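You operate a simulated robot arm through the tools that you are given. There is no shell and no other tool. Be economical: measure what you need, move in short steps, check, and stop when the job is done.

You are at the controls of a simulated robot arm. One attempt, no reset.

Task
Swap the bridge slide in the viewer for the hills slide and focus it.
Fine: light off before a slide comes out, and off at the end; the old slide goes in the rack's empty slot.

Only the result counts: the job must be done as asked and must still hold three seconds after the hand-in. Knocking over, shifting, dropping, spilling or breaking anything else fails it.

Robot
A 6-joint arm with a two-finger parallel gripper, fixed in place. Base frame: the origin is at the foot of the arm, x ahead of it, y to its left, z up; the work surface is at about z = 800. Readings come in mm, degrees, newtons and seconds.
With the tool pointing down near the work surface it reaches from about 240 to 640 mm from the base axis. Its first joint turns from -66.0 to 66.0 degrees. Payload 2.7 kg.
The tool frame sits at the grasp point between the pads (the TCP): z along the fingers, y along the line on which they close. The tips reach 23 mm beyond it. Largest opening 94 mm; finger width 38, thickness 10; the body of the gripper, 54 by 96 mm, starts 39 mm behind the TCP.
Orientation is that of the tool frame in the base frame, as a unit quaternion [x, y, z, w]. With the fingers straight down and closing along the base's y, the tool's x points along the base's -x, its y along +y and its z along -z.

Tools
- The arm moves only by the tool send_rows. Its argument "deltas" is a list of rows, each a list of 2 entries, a list of its own where there are three numbers: the shift along the tool's x, y, z in cm, then the turn, a rotation vector about the tool's x, y, z in degrees. In form: [[[dx, dy, dz], [rx, ry, rz]], ...]. A call has 1 to 12 rows; each row shifts and turns the commanded pose from where the row before left it, along the tool's axes as they then stand. "hand" is the closure, from 0 (fully open) to 1 (shut), set as the call begins (left out, the last holds). Rows are played at 5 a second. More than 50 mm and 8.6 degrees between two rows, or a gripper value outside its range, and nothing of the call is played. Where a pose cannot be reached the arm comes as near as it can. A force on the tool above 40 N (or 10 N above the force at the start of the call, whichever is more), or a blocked arm, ends the call early, and 0.2 s more pass. Each finger travels about 45 mm/s and halts on what it meets, pressing with about 40 N; the grip force reading is that of the motor and also rises with nothing between the fingers. The clock runs only during rows and for 0.2 s after the last one: add rows that do not move to give the fingers time. The reply holds the time, the measured pose of the TCP, the force on the tool along the base axes, the opening and the grip force, in the units named above and with some noise, and new pictures: "pictures" is both (left out), scene, wrist or none.
- Cameras (640 x 400 px; columns grow to the right, rows downward): "scene" is fixed at [87.2, -438.8, 1415.1]; the picture's right is [0.66, -0.75, 0.00], its down [-0.35, -0.31, -0.89] and it looks along [0.66, 0.59, -0.46] (base axes); focal length 351 px, centre (320, 200). "wrist" rides on the gripper at [86, 16, -74] in the tool frame; the picture's right is [-0.18, 0.98, 0.00], its down [-0.58, -0.11, -0.81] and it looks along [-0.79, -0.15, 0.59] (tool axes); focal length 243 px, centre (320, 200). There is no depth. A picture from a camera that has moved, and an enlarged one, comes with that camera's place and axes in the base frame and with its lens.
- inspect(camera, box): a new picture of the part [left, top, right, bottom] of that camera's present view, enlarged. The clock stands still meanwhile.
- finish_job(): hands the job in; it is judged then, once.

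Go step by step. Nothing tells you positions but the pictures and the camera data: compare them with the known pose of the tool, close in by small moves and look again before you grip or let go. The budget is 120 turns and 170 pictures, counting those below and the enlarged ones. Unless the task says otherwise, let go and move clear before handing in, and close with one line.

The tools are called after "Call:" as name(argument=value, ...) on one line, values as JSON. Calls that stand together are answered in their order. send_rows: Moves the arm, as the interface text tells. Its arguments: {"type":"object","properties":{"deltas":{"type":"array","items":{"type":"array"}},"hand":{"type":"number"},"pictures":{"type":"string","enum":["both","scene","wrist","none"]}},"required":["deltas"]} The other tools are called the same way: inspect (camera, box) takes an enlarged picture of a part of a camera's view; finish_job () hands the job in.

At the start:

```text
time: 0.0
tool_pos: [473.8, 46.7, 1170.6]
orientation: [0.0, 1.0, 0.001, 0.0]
contact_force: [0.1, -0.3, -0.7]
width: 94.0
grip_force: 0.0
```

scene: 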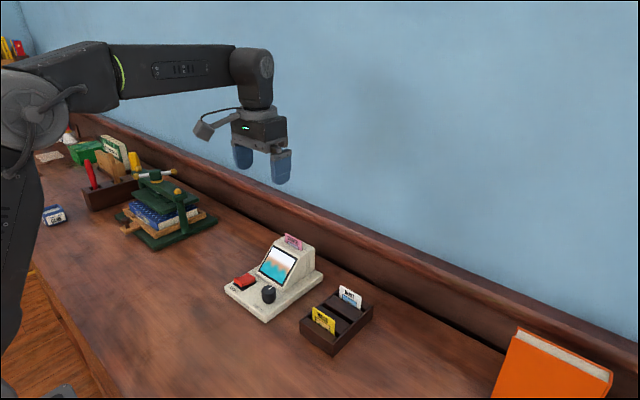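
wrist: 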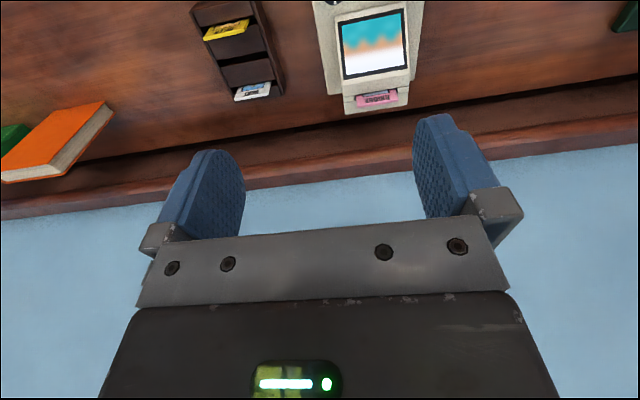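

I see a slide viewer with a lit screen, a pink slide on top, and a rack with a yellow and a white slide. I'll take enlarged views first.

Call:
inspect(camera="scene", box=[210, 220, 330, 330])

Call:
inspect(camera="scene", box=[290, 270, 390, 360])

Call:
inspect(camera="wrist", box=[180, 0, 440, 120])

```text
3.64 times, centred on (270, 275) of scene
camera zoom: at [87.2, -438.8, 1415.1], right [0.66, -0.75, 0.0], down [-0.35, -0.31, -0.89], along [0.66, 0.59, -0.46], focal length 1278 px, centre (502, -73)
```

zoom: 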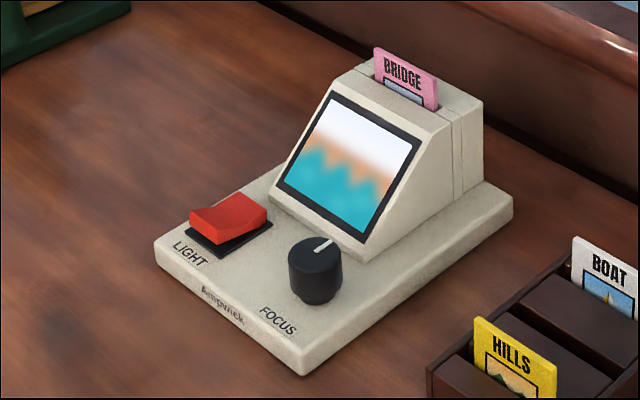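

```text
4.44 times, centred on (340, 315) of scene
camera zoom: at [87.2, -438.8, 1415.1], right [0.66, -0.75, 0.0], down [-0.35, -0.31, -0.89], along [0.66, 0.59, -0.46], focal length 1562 px, centre (231, -311)
```

zoom: 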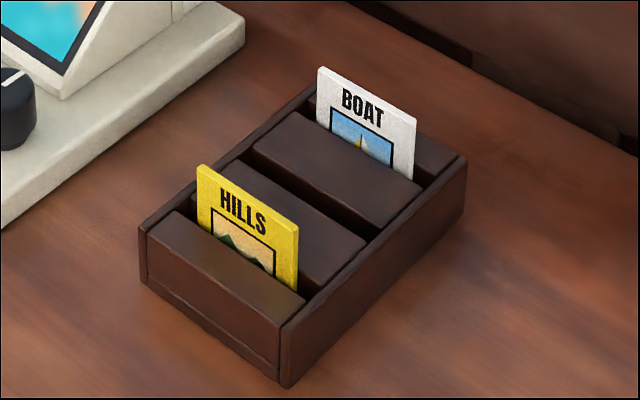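

```text
2.46 times, centred on (310, 60) of wrist
camera zoom: at [387.4, 62.8, 1245.6], right [0.18, 0.98, 0.0], down [0.58, -0.11, 0.81], along [0.79, -0.15, -0.59], focal length 597 px, centre (345, 545)
```

zoom: 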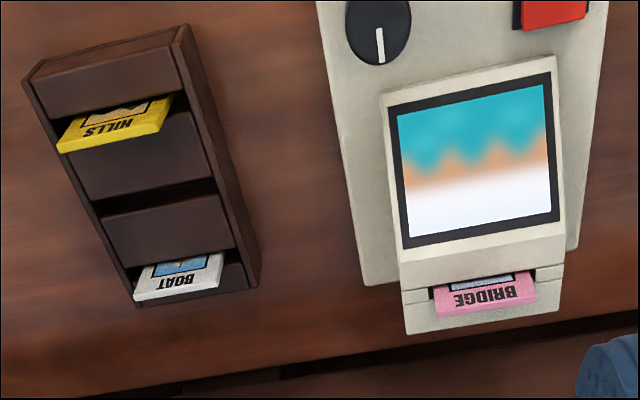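

Light is on, with a focus knob and rocker on the viewer plate; hills is in the front slot, the middle slot is empty. Zooming on the rocker.

Call:
inspect(camera="scene", box=[234, 262, 290, 312])

Call:
inspect(camera="wrist", box=[320, 0, 440, 75])

```text
8.00 times, centred on (262, 287) of scene
camera zoom: at [87.2, -438.8, 1415.1], right [0.66, -0.75, 0.0], down [-0.35, -0.31, -0.89], along [0.66, 0.59, -0.46], focal length 2811 px, centre (784, -496)
```

zoom: 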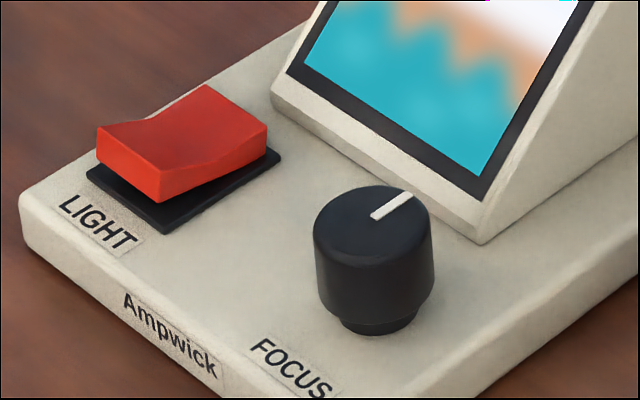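

```text
5.33 times, centred on (380, 38) of wrist
camera zoom: at [387.4, 62.8, 1245.6], right [0.18, 0.98, 0.0], down [0.58, -0.11, 0.81], along [0.79, -0.15, -0.59], focal length 1294 px, centre (0, 1067)
```

zoom: 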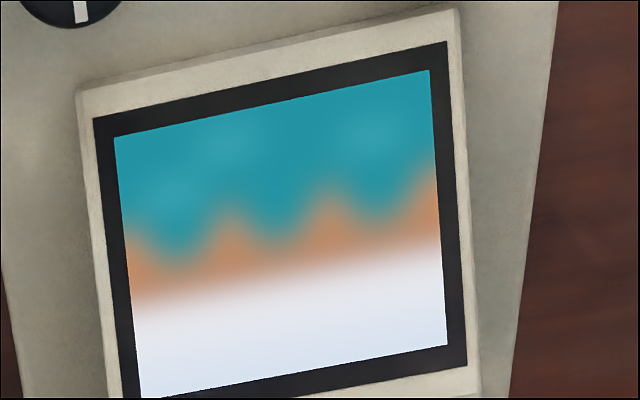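

The rocker's front edge is raised (back pressed = on), so I need to press its front half at about (465,166). I'll turn the hand 90° so the fingers close along x, and close it.

Call:
send_rows(deltas=[[[0, 0, 0], [0, 0, 8.2]], [[0, 0, 0], [0, 0, 8.2]], [[0, 0, 0], [0, 0, 8.2]], [[0, 0, 0], [0, 0, 8.2]], [[0, 0, 0], [0, 0, 8.2]], [[0, 0, 0], [0, 0, 8.2]], [[0, 0, 0], [0, 0, 8.2]], [[0, 0, 0], [0, 0, 8.2]], [[0, 0, 0], [0, 0, 8.2]], [[0, 0, 0], [0, 0, 8.2]], [[0, 0, 0], [0, 0, 8]], [[0, 0, 0], [0, 0, 0]]], hand=1, pictures="both")

```text
time: 2.6
tool_pos: [474.0, 47.4, 1170.7]
orientation: [0.707, 0.707, 0.001, 0.0]
contact_force: [-0.9, 0.1, -0.1]
width: 0.2
grip_force: 40.2
camera wrist: at [490.5, 133.2, 1245.6], right [0.98, -0.19, 0.0], down [-0.11, -0.58, 0.81], along [-0.15, -0.79, -0.59], focal length 243 px, centre (320, 200)
```

scene: 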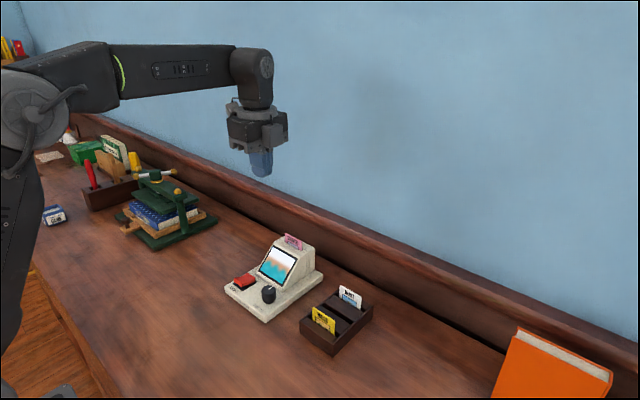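
wrist: 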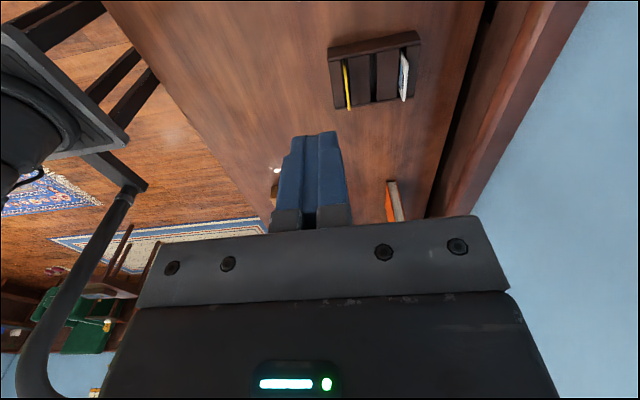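

Hand is turned. Now moving above the rocker front, stopping high.

Call:
send_rows(deltas=[[[2.4, -0.2, 0], [0, 0, 0]], [[2.4, -0.2, 0], [0, 0, 0]], [[2.4, -0.2, 0], [0, 0, 0]], [[2.4, -0.2, 2.0], [0, 0, 0]], [[2.3, -0.1, 4.0], [0, 0, 0]], [[0, 0, 4.5], [0, 0, 0]], [[0, 0, 4.5], [0, 0, 0]], [[0, 0, 4.5], [0, 0, 0]], [[0, 0, 4.5], [0, 0, 0]], [[0, 0, 3.0], [0, 0, 0]], [[0, 0, 0], [0, 0, 0]]], pictures="both")

Call:
inspect(camera="scene", box=[210, 220, 330, 330])

```text
time: 5.0
tool_pos: [466.6, 163.7, 903.3]
orientation: [0.708, 0.707, 0.0, 0.0]
contact_force: [0.4, -0.2, 0.8]
width: 0.2
grip_force: 39.5
camera wrist: at [482.6, 250.3, 977.2], right [0.98, -0.18, 0.0], down [-0.11, -0.58, 0.81], along [-0.15, -0.79, -0.59], focal length 243 px, centre (320, 200)
```

scene: 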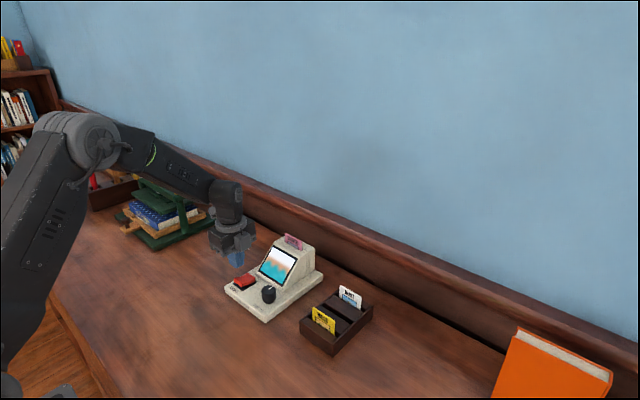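
wrist: 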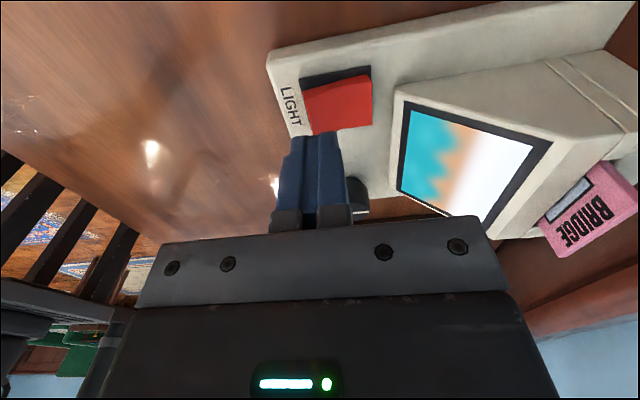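

```text
3.64 times, centred on (270, 275) of scene
camera zoom: at [87.2, -438.8, 1415.1], right [0.66, -0.75, 0.0], down [-0.35, -0.31, -0.89], along [0.66, 0.59, -0.46], focal length 1278 px, centre (502, -73)
```

zoom: 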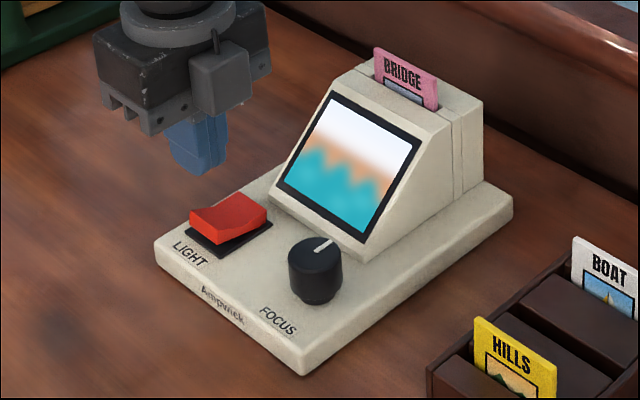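

Fingers are above the front half of the rocker. Lowering gently.

Call:
send_rows(deltas=[[[0, 0, 2.0], [0, 0, 0]], [[0, 0, 1.5], [0, 0, 0]], [[0, 0, 0.3], [0, 0, 0]], [[0, 0, 0.3], [0, 0, 0]], [[0, 0, 0], [0, 0, 0]]], pictures="wrist")

Call:
inspect(camera="scene", box=[210, 220, 330, 330])

```text
time: 6.2
tool_pos: [466.0, 165.1, 858.6]
orientation: [0.707, 0.707, 0.0, 0.0]
contact_force: [0.2, -0.5, 0.5]
width: 0.2
grip_force: 39.9
camera wrist: at [482.0, 251.4, 934.6], right [0.98, -0.18, 0.0], down [-0.11, -0.58, 0.81], along [-0.15, -0.79, -0.59], focal length 243 px, centre (320, 200)
```

wrist: 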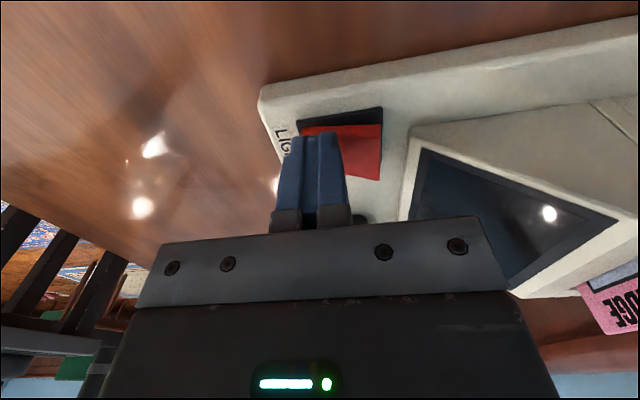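

```text
3.64 times, centred on (270, 275) of scene
camera zoom: at [87.2, -438.8, 1415.1], right [0.66, -0.75, 0.0], down [-0.35, -0.31, -0.89], along [0.66, 0.59, -0.46], focal length 1278 px, centre (502, -73)
```

zoom: 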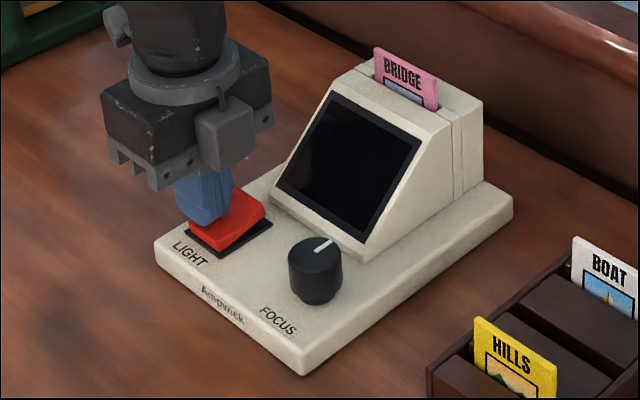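

The light is off. Raising and moving to above the bridge slide with fingers partly open.

Call:
send_rows(deltas=[[[0, 0, -4], [0, 0, 0]], [[0, 0, -4.5], [0, 0, 0]], [[0, 0, -4.5], [0, 0, 0]], [[0, 0, -3.1], [0, 0, 0]], [[-1.1, 3, 0], [0, 0, 0]], [[-1.1, 3, 0], [0, 0, 0]], [[-1.1, 3, 0], [0, 0, 0]], [[-1.1, 2.5, 0], [0, 0, 0]], [[-1.1, 2.1, 0], [0, 0, 0]], [[0, 0, 3], [0, 0, 0]], [[0, 0, 0], [0, 0, 0]], [[0, 0, 0], [0, 0, 0]]], hand=0.65, pictures="both")

Call:
inspect(camera="scene", box=[230, 200, 350, 310])

Call:
inspect(camera="wrist", box=[240, 60, 440, 240])

```text
time: 8.8
tool_pos: [601.7, 113.7, 991.3]
orientation: [0.707, 0.708, 0.0, 0.0]
contact_force: [0.0, -0.1, -0.3]
width: 33.0
grip_force: 0.0
camera wrist: at [618.7, 199.1, 1066.7], right [0.98, -0.18, 0.0], down [-0.11, -0.58, 0.81], along [-0.15, -0.79, -0.59], focal length 243 px, centre (320, 200)
```

scene: 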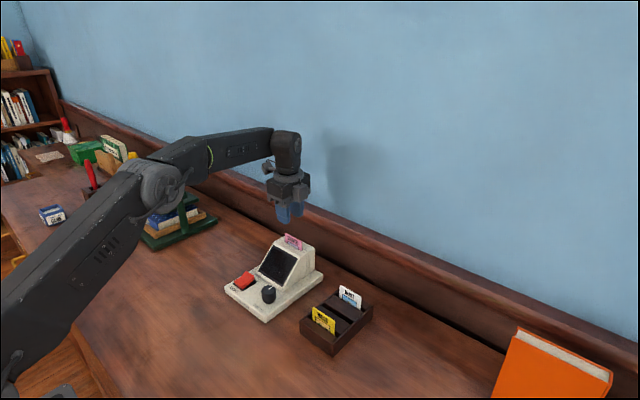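
wrist: 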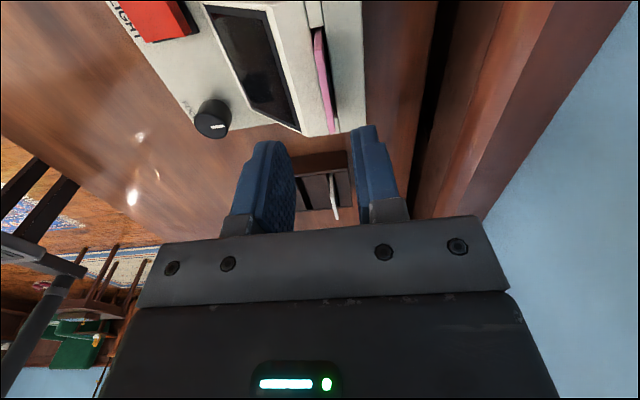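

```text
3.64 times, centred on (290, 255) of scene
camera zoom: at [87.2, -438.8, 1415.1], right [0.66, -0.75, 0.0], down [-0.35, -0.31, -0.89], along [0.66, 0.59, -0.46], focal length 1278 px, centre (429, 0)
```

zoom: 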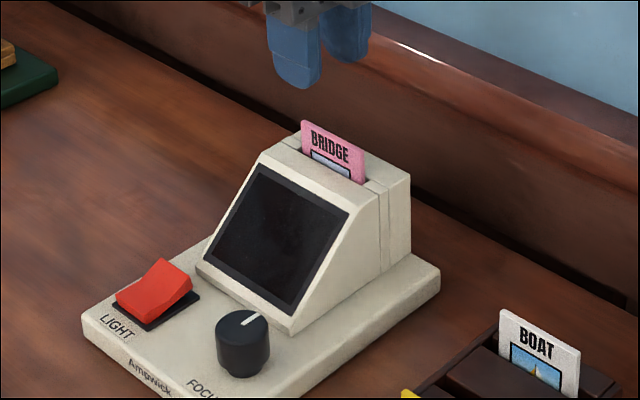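

```text
2.22 times, centred on (340, 150) of wrist
camera zoom: at [618.7, 199.1, 1066.7], right [0.98, -0.18, 0.0], down [-0.11, -0.58, 0.81], along [-0.15, -0.79, -0.59], focal length 539 px, centre (276, 311)
```

zoom: 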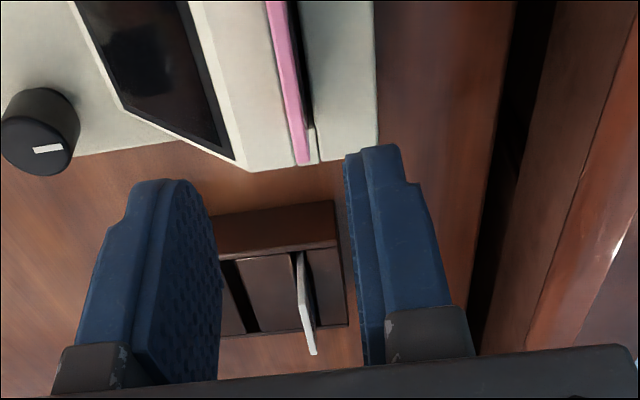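

The slide's top edge lies at x≈603–605, between the open fingers. Lowering until the tips just straddle it.

Call:
send_rows(deltas=[[[0, 0.1, 2.0], [0, 0, 0]], [[0, 0, 2.0], [0, 0, 0]], [[0, 0, 1.2], [0, 0, 0]], [[0, 0, 0], [0, 0, 0]]], pictures="wrist")

Call:
inspect(camera="scene", box=[260, 200, 340, 270])

Call:
inspect(camera="wrist", box=[240, 60, 440, 240])

```text
time: 9.8
tool_pos: [602.1, 112.3, 940.3]
orientation: [0.708, 0.707, 0.0, 0.0]
contact_force: [0.2, 0.2, -0.5]
width: 33.0
grip_force: 0.0
camera wrist: at [617.8, 198.5, 1014.8], right [0.98, -0.18, 0.0], down [-0.11, -0.58, 0.81], along [-0.15, -0.79, -0.59], focal length 243 px, centre (320, 200)
```

wrist: 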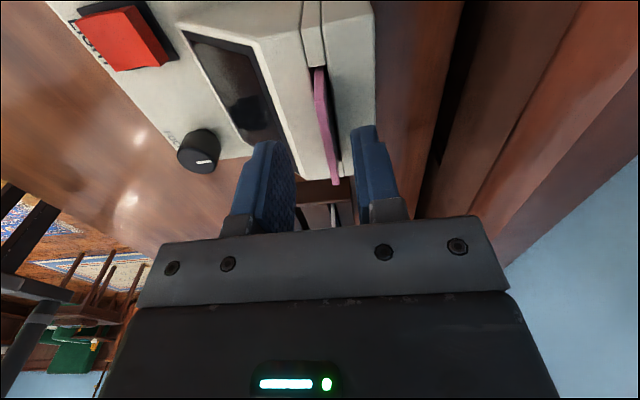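

```text
5.71 times, centred on (300, 235) of scene
camera zoom: at [87.2, -438.8, 1415.1], right [0.66, -0.75, 0.0], down [-0.35, -0.31, -0.89], along [0.66, 0.59, -0.46], focal length 2008 px, centre (434, 0)
```

zoom: 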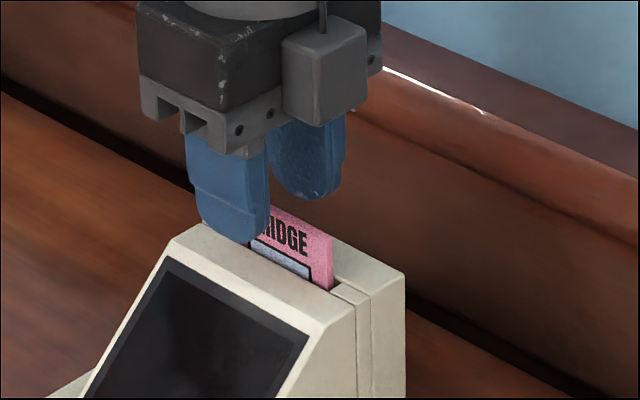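

```text
2.22 times, centred on (340, 150) of wrist
camera zoom: at [617.8, 198.5, 1014.8], right [0.98, -0.18, 0.0], down [-0.11, -0.58, 0.81], along [-0.15, -0.79, -0.59], focal length 539 px, centre (276, 311)
```

zoom: 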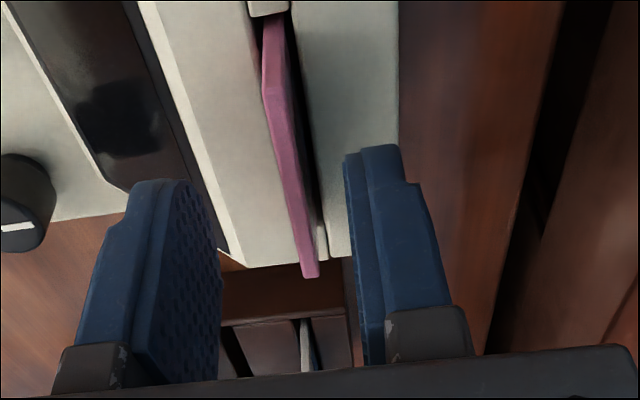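

Slide centre is about (605,116), top ≈922. Aligning, lowering to TCP z≈926, then closing.

Call:
send_rows(deltas=[[[0.35, 0.3, 0], [0, 0, 0]], [[0, 0, 0.7], [0, 0, 0]], [[0, 0, 0.7], [0, 0, 0]], [[0, 0, 0], [0, 0, 0]]], pictures="wrist")

Call:
inspect(camera="scene", box=[260, 200, 340, 270])

```text
time: 10.8
tool_pos: [604.4, 116.5, 925.0]
orientation: [0.707, 0.707, 0.0, 0.0]
contact_force: [1.5, -0.3, -0.3]
width: 33.0
grip_force: 0.1
camera wrist: at [620.7, 202.2, 1000.2], right [0.98, -0.18, 0.0], down [-0.11, -0.58, 0.81], along [-0.15, -0.79, -0.59], focal length 243 px, centre (320, 200)
```

wrist: 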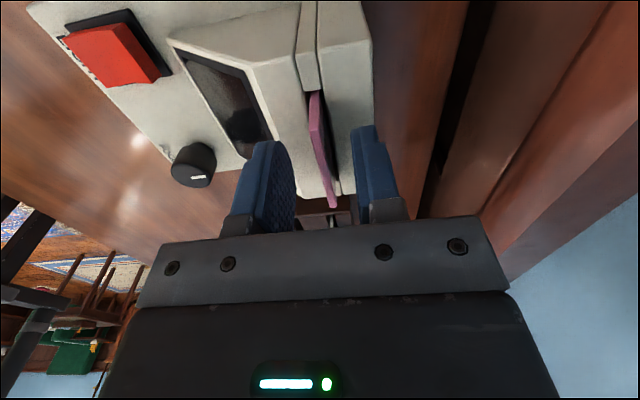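

```text
5.71 times, centred on (300, 235) of scene
camera zoom: at [87.2, -438.8, 1415.1], right [0.66, -0.75, 0.0], down [-0.35, -0.31, -0.89], along [0.66, 0.59, -0.46], focal length 2008 px, centre (434, 0)
```

zoom: 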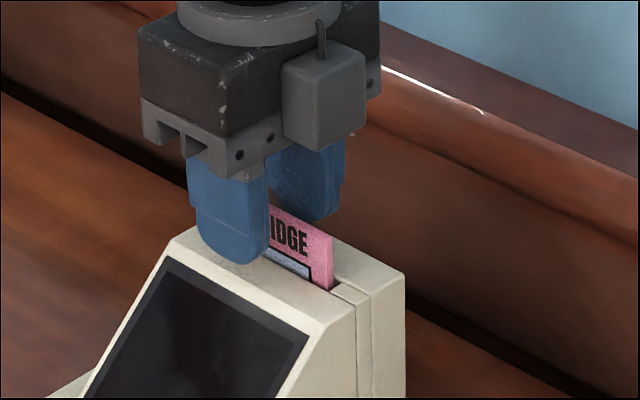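

Checking centring once more before closing.

Call:
inspect(camera="wrist", box=[260, 70, 400, 230])

```text
2.50 times, centred on (330, 150) of wrist
camera zoom: at [620.7, 202.2, 1000.2], right [0.98, -0.18, 0.0], down [-0.11, -0.58, 0.81], along [-0.15, -0.79, -0.59], focal length 606 px, centre (295, 325)
```

zoom: 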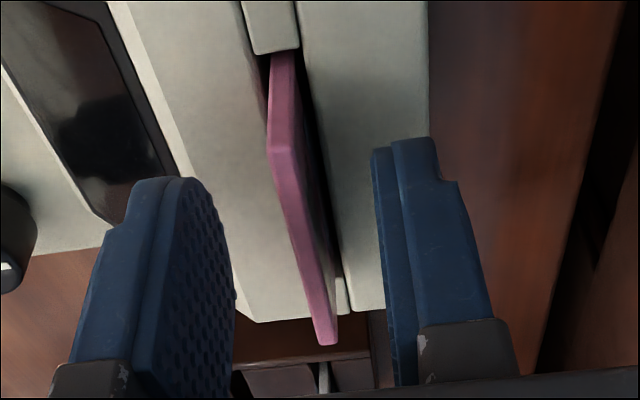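

Slide centre x≈606.5; nudging 2 mm and closing.

Call:
send_rows(deltas=[[[0, 0.2, 0], [0, 0, 0]], [[0, 0, 0], [0, 0, 0]], [[0, 0, 0], [0, 0, 0]], [[0, 0, 0], [0, 0, 0]], [[0, 0, 0], [0, 0, 0]]], hand=1, pictures="wrist")

Call:
inspect(camera="scene", box=[230, 200, 350, 310])

```text
time: 12.0
tool_pos: [606.8, 116.5, 924.2]
orientation: [0.708, 0.706, 0.001, 0.001]
contact_force: [0.1, 0.1, -0.4]
width: 3.1
grip_force: 39.7
camera wrist: at [623.3, 202.3, 1000.2], right [0.98, -0.18, 0.0], down [-0.11, -0.58, 0.81], along [-0.15, -0.79, -0.59], focal length 243 px, centre (320, 200)
```

wrist: 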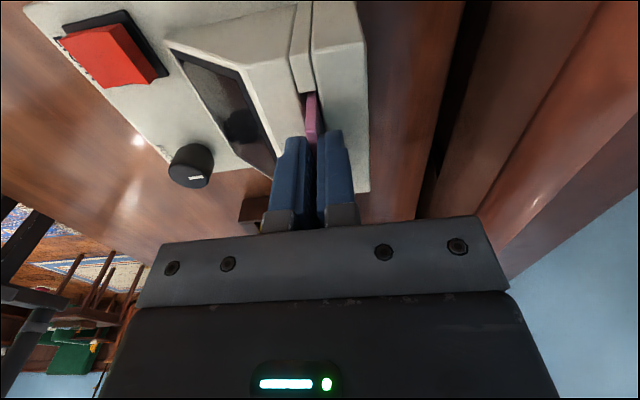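

```text
3.64 times, centred on (290, 255) of scene
camera zoom: at [87.2, -438.8, 1415.1], right [0.66, -0.75, 0.0], down [-0.35, -0.31, -0.89], along [0.66, 0.59, -0.46], focal length 1278 px, centre (429, 0)
```

zoom: 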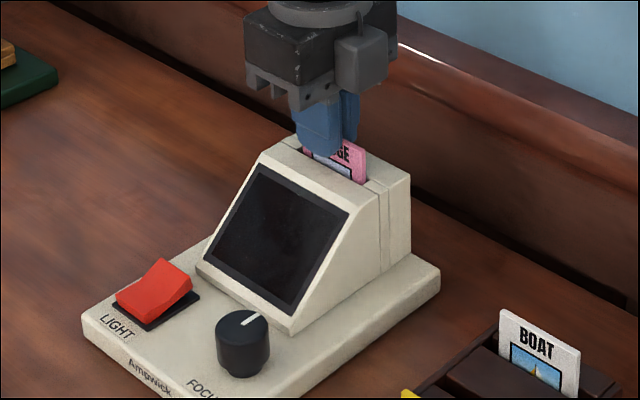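

Gripped (3.1 mm thick). Lifting straight up, 9 cm.

Call:
send_rows(deltas=[[[0, 0, -0.5], [0, 0, 0]], [[0, 0, -1], [0, 0, 0]], [[0, 0, -1.5], [0, 0, 0]], [[0, 0, -2], [0, 0, 0]], [[0, 0, -2], [0, 0, 0]], [[0, 0, -2], [0, 0, 0]], [[0, 0, 0], [0, 0, 0]]], pictures="both")

Call:
inspect(camera="scene", box=[230, 180, 350, 290])

```text
time: 13.6
tool_pos: [607.6, 115.2, 1014.5]
orientation: [0.707, 0.707, 0.0, -0.001]
contact_force: [0.5, 1.3, 0.7]
width: 3.2
grip_force: 40.4
camera wrist: at [623.7, 200.6, 1088.9], right [0.98, -0.18, 0.0], down [-0.11, -0.58, 0.81], along [-0.15, -0.79, -0.59], focal length 243 px, centre (320, 200)
```

scene: 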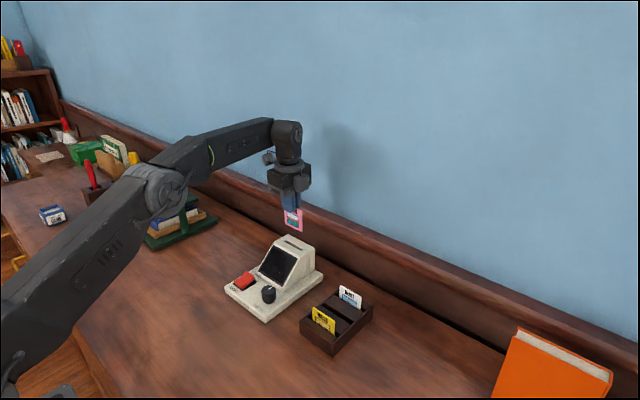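
wrist: 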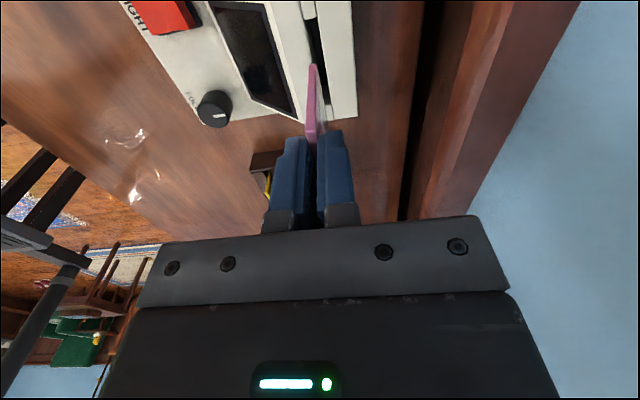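

```text
3.64 times, centred on (290, 235) of scene
camera zoom: at [87.2, -438.8, 1415.1], right [0.66, -0.75, 0.0], down [-0.35, -0.31, -0.89], along [0.66, 0.59, -0.46], focal length 1278 px, centre (429, 73)
```

zoom: 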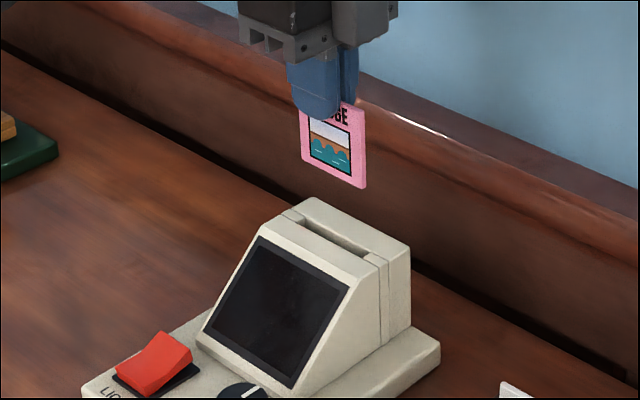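

Bridge is out, hanging about 66 mm below the TCP. Carrying it above the rack's middle slot (~(540,-86)).

Call:
send_rows(deltas=[[[-2.5, 0, 0], [0, 0, 0]], [[-3, -0.9, 0], [0, 0, 0]], [[-3, -1, 0], [0, 0, 0]], [[-3, -1, 0], [0, 0, 0]], [[-3, -1, 0], [0, 0, 0]], [[-3, -1.4, 0], [0, 0, 0]], [[-2.6, -1.4, 0], [0, 0, 0]], [[0, 0, 1.5], [0, 0, 0]], [[0, 0, 1], [0, 0, 0]], [[0, 0, 0], [0, 0, 0]]], pictures="both")

Call:
inspect(camera="scene", box=[280, 240, 400, 360])

Call:
inspect(camera="wrist", box=[220, 0, 420, 160])

```text
time: 15.8
tool_pos: [538.3, -87.0, 989.7]
orientation: [0.707, 0.707, 0.0, 0.0]
contact_force: [-0.1, 0.2, 0.0]
width: 3.3
grip_force: 40.2
camera wrist: at [555.0, -0.8, 1064.1], right [0.98, -0.18, 0.0], down [-0.11, -0.58, 0.81], along [-0.15, -0.79, -0.59], focal length 243 px, centre (320, 200)
```

scene: 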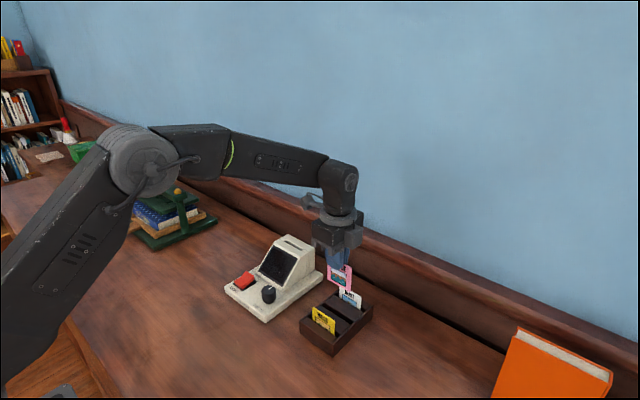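
wrist: 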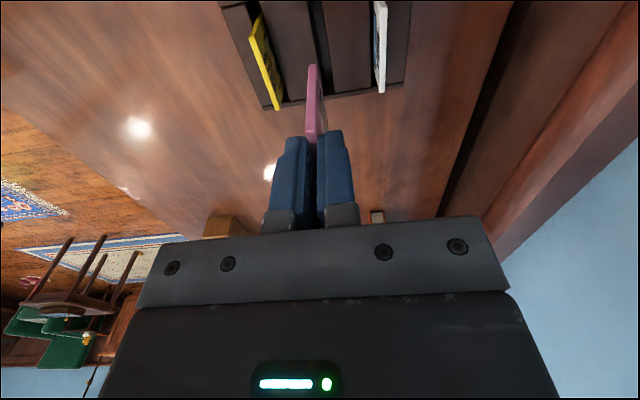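

```text
3.33 times, centred on (340, 300) of scene
camera zoom: at [87.2, -438.9, 1415.1], right [0.66, -0.75, 0.0], down [-0.35, -0.31, -0.89], along [0.66, 0.59, -0.46], focal length 1171 px, centre (253, -133)
```

zoom: 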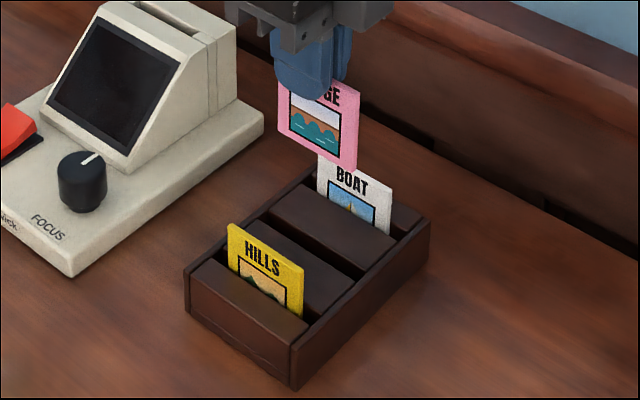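

```text
2.50 times, centred on (320, 80) of wrist
camera zoom: at [555.0, -0.8, 1064.1], right [0.98, -0.18, 0.0], down [-0.11, -0.58, 0.81], along [-0.15, -0.79, -0.59], focal length 606 px, centre (320, 500)
```

zoom: 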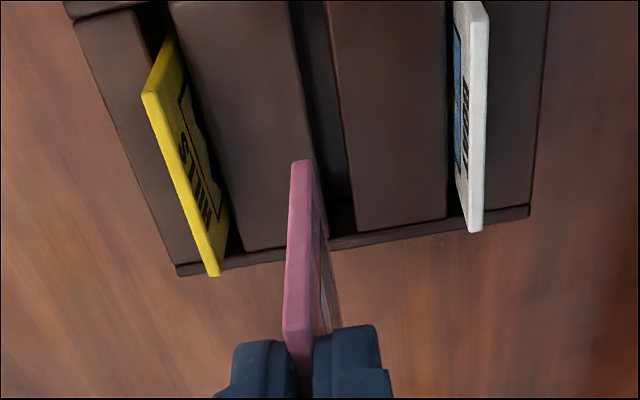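

Empty slot centre works out at about x=540, y=-88.6. Aligning and lowering until the slide's lower edge is just above the rack.

Call:
send_rows(deltas=[[[-0.16, 0.15, 2], [0, 0, 0]], [[0, 0, 2.5], [0, 0, 0]], [[0, 0, 2.5], [0, 0, 0]], [[0, 0, 0.6], [0, 0, 0]], [[0, 0, 0], [0, 0, 0]]], pictures="wrist")

Call:
inspect(camera="scene", box=[290, 270, 390, 360])

Call:
inspect(camera="wrist", box=[220, 0, 420, 160])

```text
time: 17.0
tool_pos: [540.6, -90.1, 913.8]
orientation: [0.707, 0.707, 0.0, 0.0]
contact_force: [-0.5, 0.1, 0.0]
width: 3.3
grip_force: 39.8
camera wrist: at [557.1, -3.3, 988.3], right [0.98, -0.18, 0.0], down [-0.11, -0.58, 0.81], along [-0.15, -0.79, -0.59], focal length 243 px, centre (320, 200)
```

wrist: 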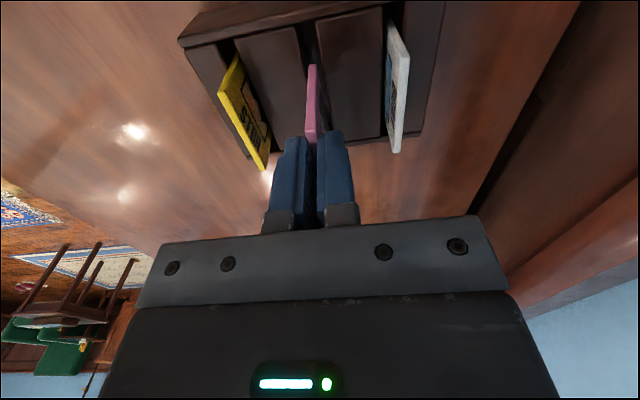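

```text
4.44 times, centred on (340, 315) of scene
camera zoom: at [87.2, -438.8, 1415.1], right [0.66, -0.75, 0.0], down [-0.35, -0.31, -0.89], along [0.66, 0.59, -0.46], focal length 1562 px, centre (231, -311)
```

zoom: 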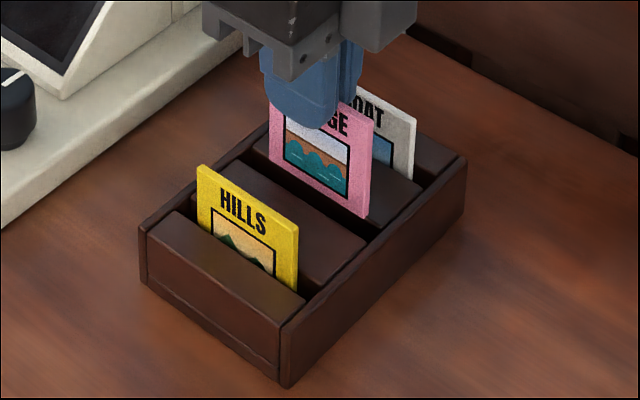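

```text
2.50 times, centred on (320, 80) of wrist
camera zoom: at [557.1, -3.3, 988.3], right [0.98, -0.18, 0.0], down [-0.11, -0.58, 0.81], along [-0.15, -0.79, -0.59], focal length 606 px, centre (320, 500)
```

zoom: 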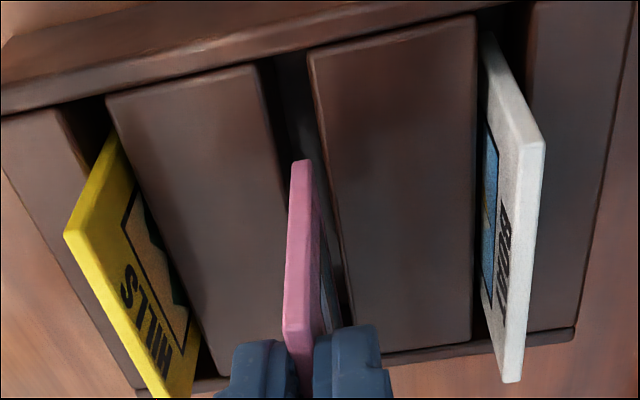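

The slide's lower edge is over the centre of the slot (534.6–545.4). Lowering in.

Call:
send_rows(deltas=[[[0, -0.05, 1], [0, 0, 0]], [[0, 0, 1], [0, 0, 0]], [[0, 0, 1], [0, 0, 0]], [[0, 0, 0.5], [0, 0, 0]], [[0, 0, 0], [0, 0, 0]]], pictures="wrist")

Call:
inspect(camera="scene", box=[290, 270, 390, 360])

```text
time: 18.2
tool_pos: [540.7, -88.2, 879.7]
orientation: [0.707, 0.707, 0.0, 0.001]
contact_force: [0.4, -0.6, 0.4]
width: 3.4
grip_force: 39.9
camera wrist: at [557.6, -2.0, 953.9], right [0.98, -0.18, 0.0], down [-0.11, -0.58, 0.81], along [-0.15, -0.79, -0.59], focal length 243 px, centre (320, 200)
```

wrist: 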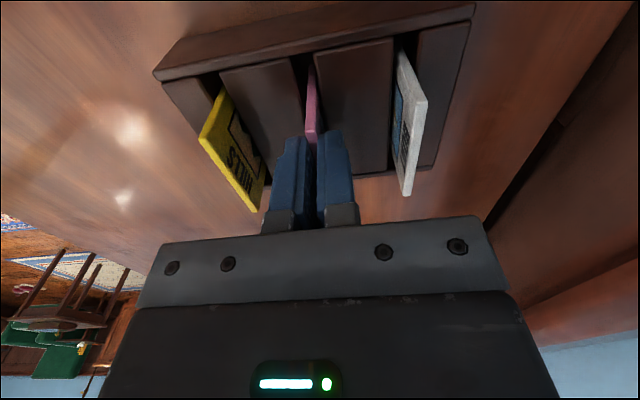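

```text
4.44 times, centred on (340, 315) of scene
camera zoom: at [87.2, -438.8, 1415.1], right [0.66, -0.75, 0.0], down [-0.35, -0.31, -0.89], along [0.66, 0.59, -0.46], focal length 1562 px, centre (231, -311)
```

zoom: 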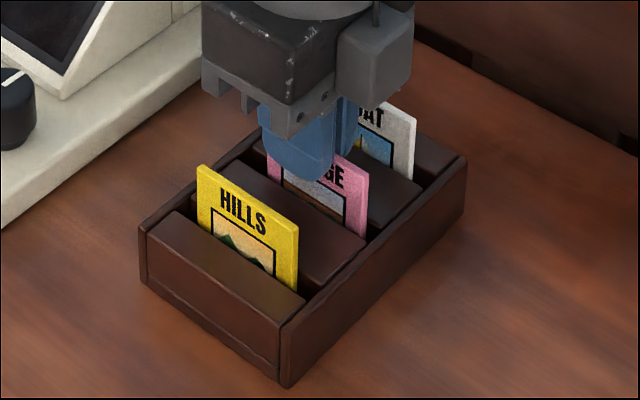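

Nearly seated. Stepping down by millimetres to feel the floor.

Call:
send_rows(deltas=[[[0, 0, 0.1], [0, 0, 0]], [[0, 0, 0.1], [0, 0, 0]], [[0, 0, 0.1], [0, 0, 0]], [[0, 0, 0], [0, 0, 0]]], pictures="none")

```text
time: 19.2
tool_pos: [542.2, -89.3, 878.7]
orientation: [0.707, 0.707, 0.001, 0.001]
contact_force: [-1.9, 5.0, 27.2]
width: 3.3
grip_force: 40.2
```

Floor contact felt. Easing up slightly and opening.

Call:
send_rows(deltas=[[[0, 0, -0.25], [0, 0, 0]], [[0, 0, 0], [0, 0, 0]]], pictures="none")

Call:
send_rows(deltas=[[[0, 0, 0], [0, 0, 0]], [[0, 0, 0], [0, 0, 0]], [[0, 0, 0], [0, 0, 0]], [[0, 0, 0], [0, 0, 0]]], hand=0.75, pictures="none")

Call:
send_rows(deltas=[[[0, 0, -1], [0, 0, 0]], [[0, 0, -2], [0, 0, 0]], [[0, 0, -3], [0, 0, 0]], [[0, 0, 0], [0, 0, 0]]], pictures="wrist")

Call:
inspect(camera="scene", box=[290, 270, 390, 360])

Call:
inspect(camera="wrist", box=[200, 0, 400, 160])

```text
time: 19.8
tool_pos: [541.9, -88.8, 878.7]
orientation: [0.707, 0.707, 0.0, 0.0]
contact_force: [-0.3, -1.7, 16.1]
width: 2.9
grip_force: 39.6
```

```text
time: 20.8
tool_pos: [541.1, -88.7, 878.2]
orientation: [0.707, 0.707, 0.0, 0.0]
contact_force: [0.0, 0.8, -0.7]
width: 23.7
grip_force: 0.0
```

```text
time: 21.8
tool_pos: [540.1, -87.8, 938.2]
orientation: [0.707, 0.707, 0.001, 0.0]
contact_force: [-0.9, -0.7, -0.3]
width: 23.3
grip_force: 0.1
camera wrist: at [556.6, -1.3, 1012.3], right [0.98, -0.18, 0.0], down [-0.11, -0.58, 0.81], along [-0.15, -0.79, -0.59], focal length 243 px, centre (320, 200)
```

wrist: 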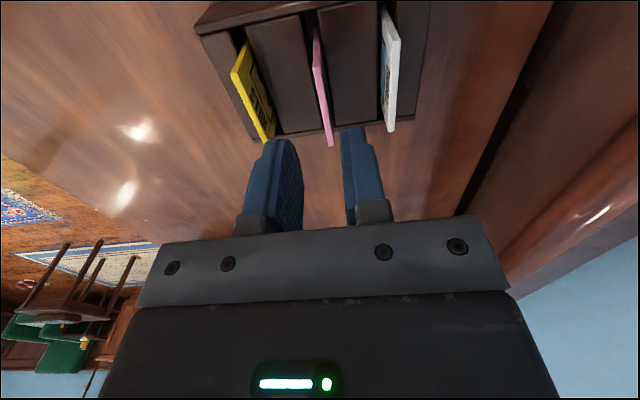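

```text
4.44 times, centred on (340, 315) of scene
camera zoom: at [87.2, -438.8, 1415.1], right [0.66, -0.75, 0.0], down [-0.35, -0.31, -0.89], along [0.66, 0.59, -0.46], focal length 1562 px, centre (231, -311)
```

zoom: 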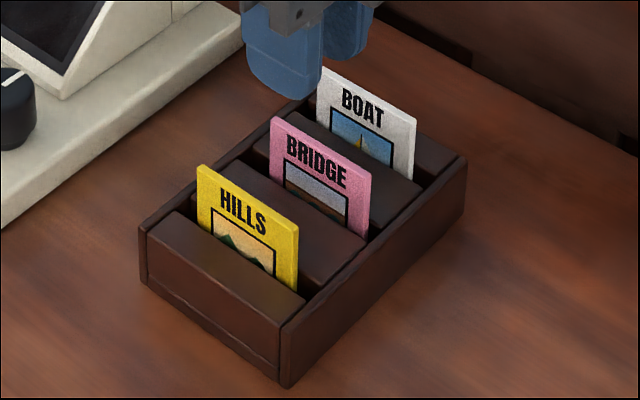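

```text
2.50 times, centred on (300, 80) of wrist
camera zoom: at [556.6, -1.3, 1012.3], right [0.98, -0.18, 0.0], down [-0.11, -0.58, 0.81], along [-0.15, -0.79, -0.59], focal length 606 px, centre (370, 500)
```

zoom: 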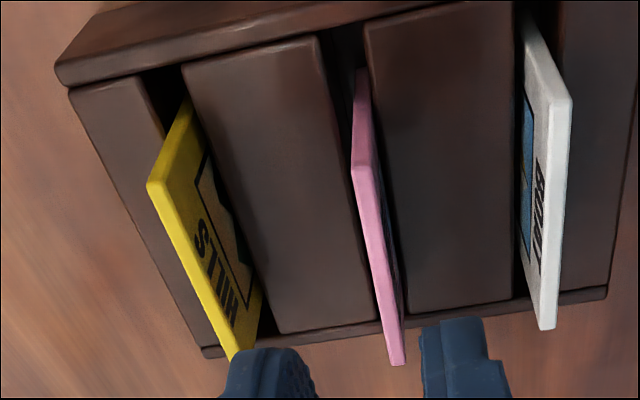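

Bridge sits in the middle slot. Next: hills at x≈495, y≈-88.5; moving over it and partly down.

Call:
send_rows(deltas=[[[-0.05, -2.2, 0], [0, 0, 0]], [[0, -2.3, 0], [0, 0, 0]], [[0, 0, 2], [0, 0, 0]], [[0, 0, 1.8], [0, 0, 0]], [[0, 0, 0], [0, 0, 0]]], pictures="wrist")

Call:
inspect(camera="scene", box=[290, 270, 390, 360])

Call:
inspect(camera="wrist", box=[240, 40, 440, 200])

```text
time: 23.0
tool_pos: [495.9, -89.0, 898.7]
orientation: [0.706, 0.708, 0.0, 0.0]
contact_force: [0.1, 0.2, -0.2]
width: 23.6
grip_force: 0.0
camera wrist: at [513.1, -3.4, 973.8], right [0.98, -0.18, 0.0], down [-0.11, -0.58, 0.81], along [-0.15, -0.79, -0.59], focal length 243 px, centre (320, 200)
```

wrist: 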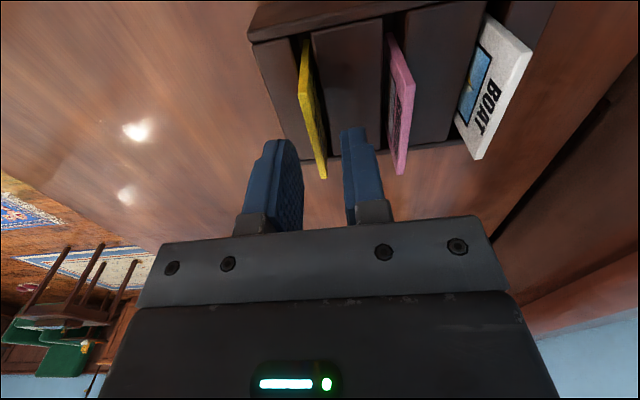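

```text
4.44 times, centred on (340, 315) of scene
camera zoom: at [87.2, -438.8, 1415.1], right [0.66, -0.75, 0.0], down [-0.35, -0.31, -0.89], along [0.66, 0.59, -0.46], focal length 1562 px, centre (231, -311)
```

zoom: 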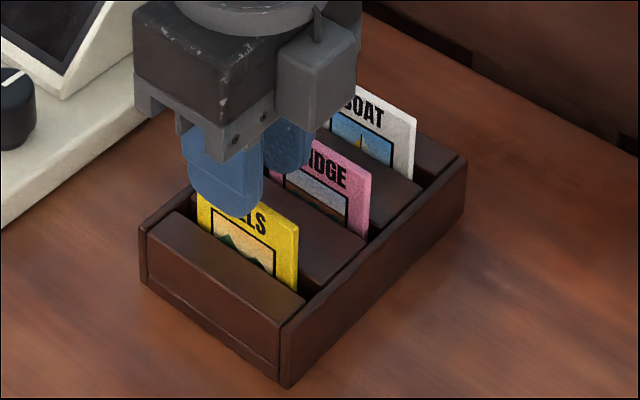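

```text
2.50 times, centred on (340, 120) of wrist
camera zoom: at [513.1, -3.4, 973.8], right [0.98, -0.18, 0.0], down [-0.11, -0.58, 0.81], along [-0.15, -0.79, -0.59], focal length 606 px, centre (270, 400)
```

zoom: 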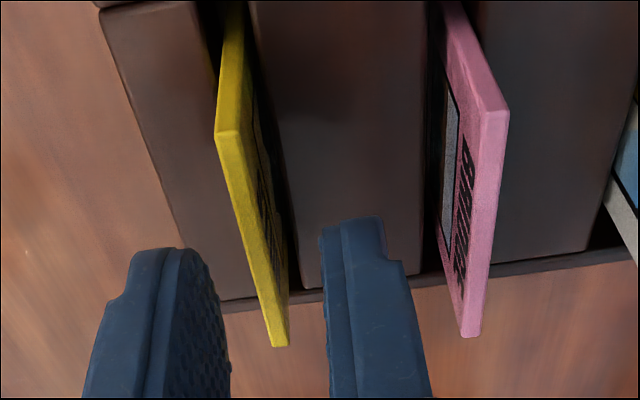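

Hills is centred about (494.7,-84.5). Adjusting, lowering to z≈879 and gripping.

Call:
send_rows(deltas=[[[0.45, -0.1, 0], [0, 0, 0]], [[0, 0, 1], [0, 0, 0]], [[0, 0, 0.9], [0, 0, 0]], [[0, 0, 0], [0, 0, 0]]], pictures="none")

Call:
send_rows(deltas=[[[0, 0, 0], [0, 0, 0]], [[0, 0, 0], [0, 0, 0]], [[0, 0, 0], [0, 0, 0]], [[0, 0, 0], [0, 0, 0]]], hand=1, pictures="wrist")

Call:
inspect(camera="scene", box=[290, 270, 390, 360])

```text
time: 24.0
tool_pos: [494.7, -84.7, 881.2]
orientation: [0.708, 0.706, 0.0, 0.0]
contact_force: [-0.5, 0.5, 0.1]
width: 23.4
grip_force: 0.0
```

```text
time: 25.0
tool_pos: [494.9, -85.2, 881.2]
orientation: [0.707, 0.707, -0.001, 0.0]
contact_force: [0.6, 0.2, 0.0]
width: 3.4
grip_force: 40.3
camera wrist: at [511.9, 1.0, 956.3], right [0.98, -0.18, 0.0], down [-0.11, -0.58, 0.81], along [-0.15, -0.79, -0.59], focal length 243 px, centre (320, 200)
```

wrist: 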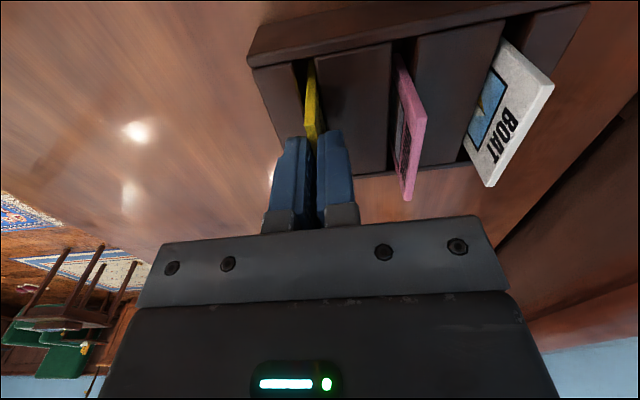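

```text
4.44 times, centred on (340, 315) of scene
camera zoom: at [87.2, -438.8, 1415.1], right [0.66, -0.75, 0.0], down [-0.35, -0.31, -0.89], along [0.66, 0.59, -0.46], focal length 1562 px, centre (231, -311)
```

zoom: 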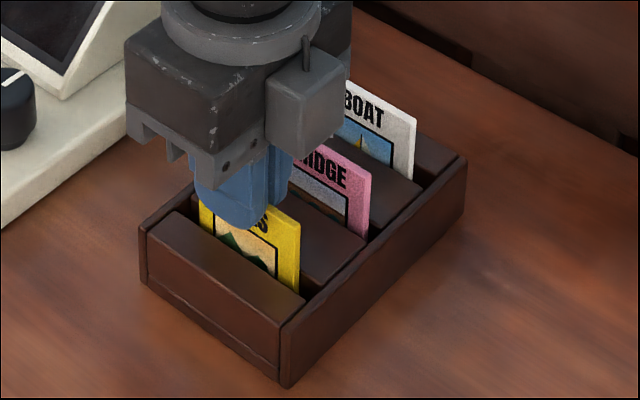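

Gripped. Lifting straight up, then carrying to above the viewer slot.

Call:
send_rows(deltas=[[[0, 0, -0.5], [0, 0, 0]], [[0, 0, -1.5], [0, 0, 0]], [[0, 0, -2.5], [0, 0, 0]], [[0, 0, -3], [0, 0, 0]], [[0, 0, -3], [0, 0, 0]], [[0, 0, -2.8], [0, 0, 0]], [[0, 0, 0], [0, 0, 0]]], pictures="scene")

Call:
send_rows(deltas=[[[2.5, 1.2, 0], [0, 0, 0]], [[2.5, 1.4, 0], [0, 0, 0]], [[2.5, 1.4, 0], [0, 0, 0]], [[2.5, 1.4, 0], [0, 0, 0]], [[2.5, 1.4, 0], [0, 0, 0]], [[2.5, 1.4, 0], [0, 0, 0]], [[2.5, 1.4, 0], [0, 0, 0]], [[2.65, 1.6, 0], [0, 0, 0]], [[0, 0, 0], [0, 0, 0]], [[0, 0, 0], [0, 0, 0]]], pictures="wrist")

Call:
inspect(camera="scene", box=[230, 180, 350, 290])

Call:
inspect(camera="wrist", box=[220, 0, 420, 160])

```text
time: 26.6
tool_pos: [493.9, -82.7, 1014.9]
orientation: [0.707, 0.707, 0.0, 0.0]
contact_force: [-0.2, 0.6, 0.2]
width: 3.1
grip_force: 39.9
```

scene: 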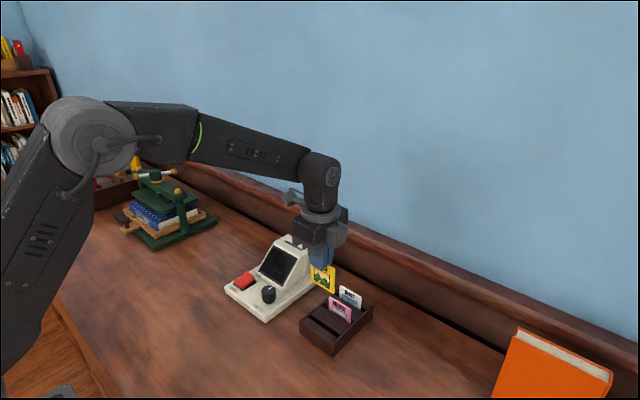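

```text
time: 28.8
tool_pos: [605.4, 116.8, 1013.1]
orientation: [0.707, 0.707, 0.0, 0.0]
contact_force: [-0.9, 0.7, -0.5]
width: 3.4
grip_force: 40.2
camera wrist: at [622.8, 203.2, 1088.6], right [0.98, -0.18, 0.0], down [-0.11, -0.58, 0.81], along [-0.15, -0.79, -0.59], focal length 243 px, centre (320, 200)
```

wrist: 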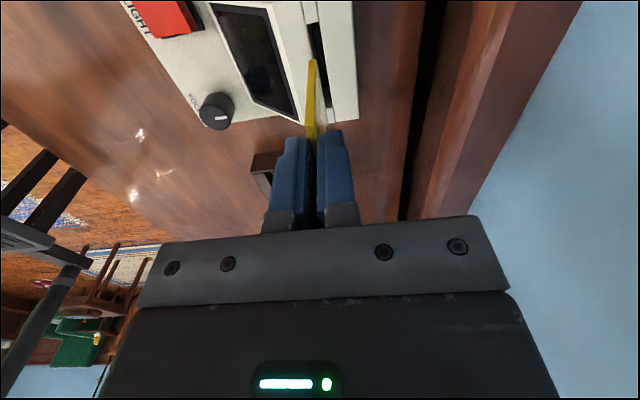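

```text
3.64 times, centred on (290, 235) of scene
camera zoom: at [87.2, -438.8, 1415.1], right [0.66, -0.75, 0.0], down [-0.35, -0.31, -0.89], along [0.66, 0.59, -0.46], focal length 1278 px, centre (429, 73)
```

zoom: 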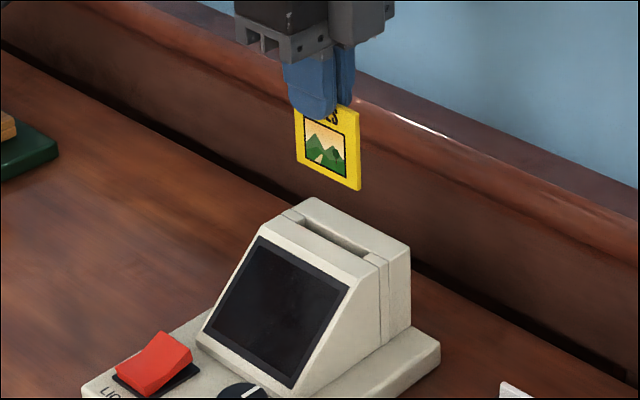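

```text
2.50 times, centred on (320, 80) of wrist
camera zoom: at [622.8, 203.2, 1088.6], right [0.98, -0.18, 0.0], down [-0.11, -0.58, 0.81], along [-0.15, -0.79, -0.59], focal length 606 px, centre (320, 500)
```

zoom: 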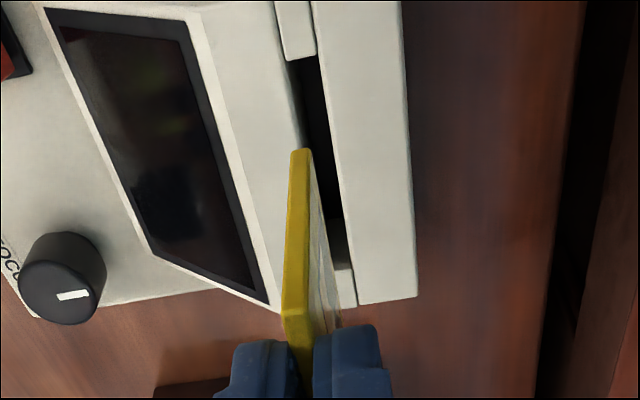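

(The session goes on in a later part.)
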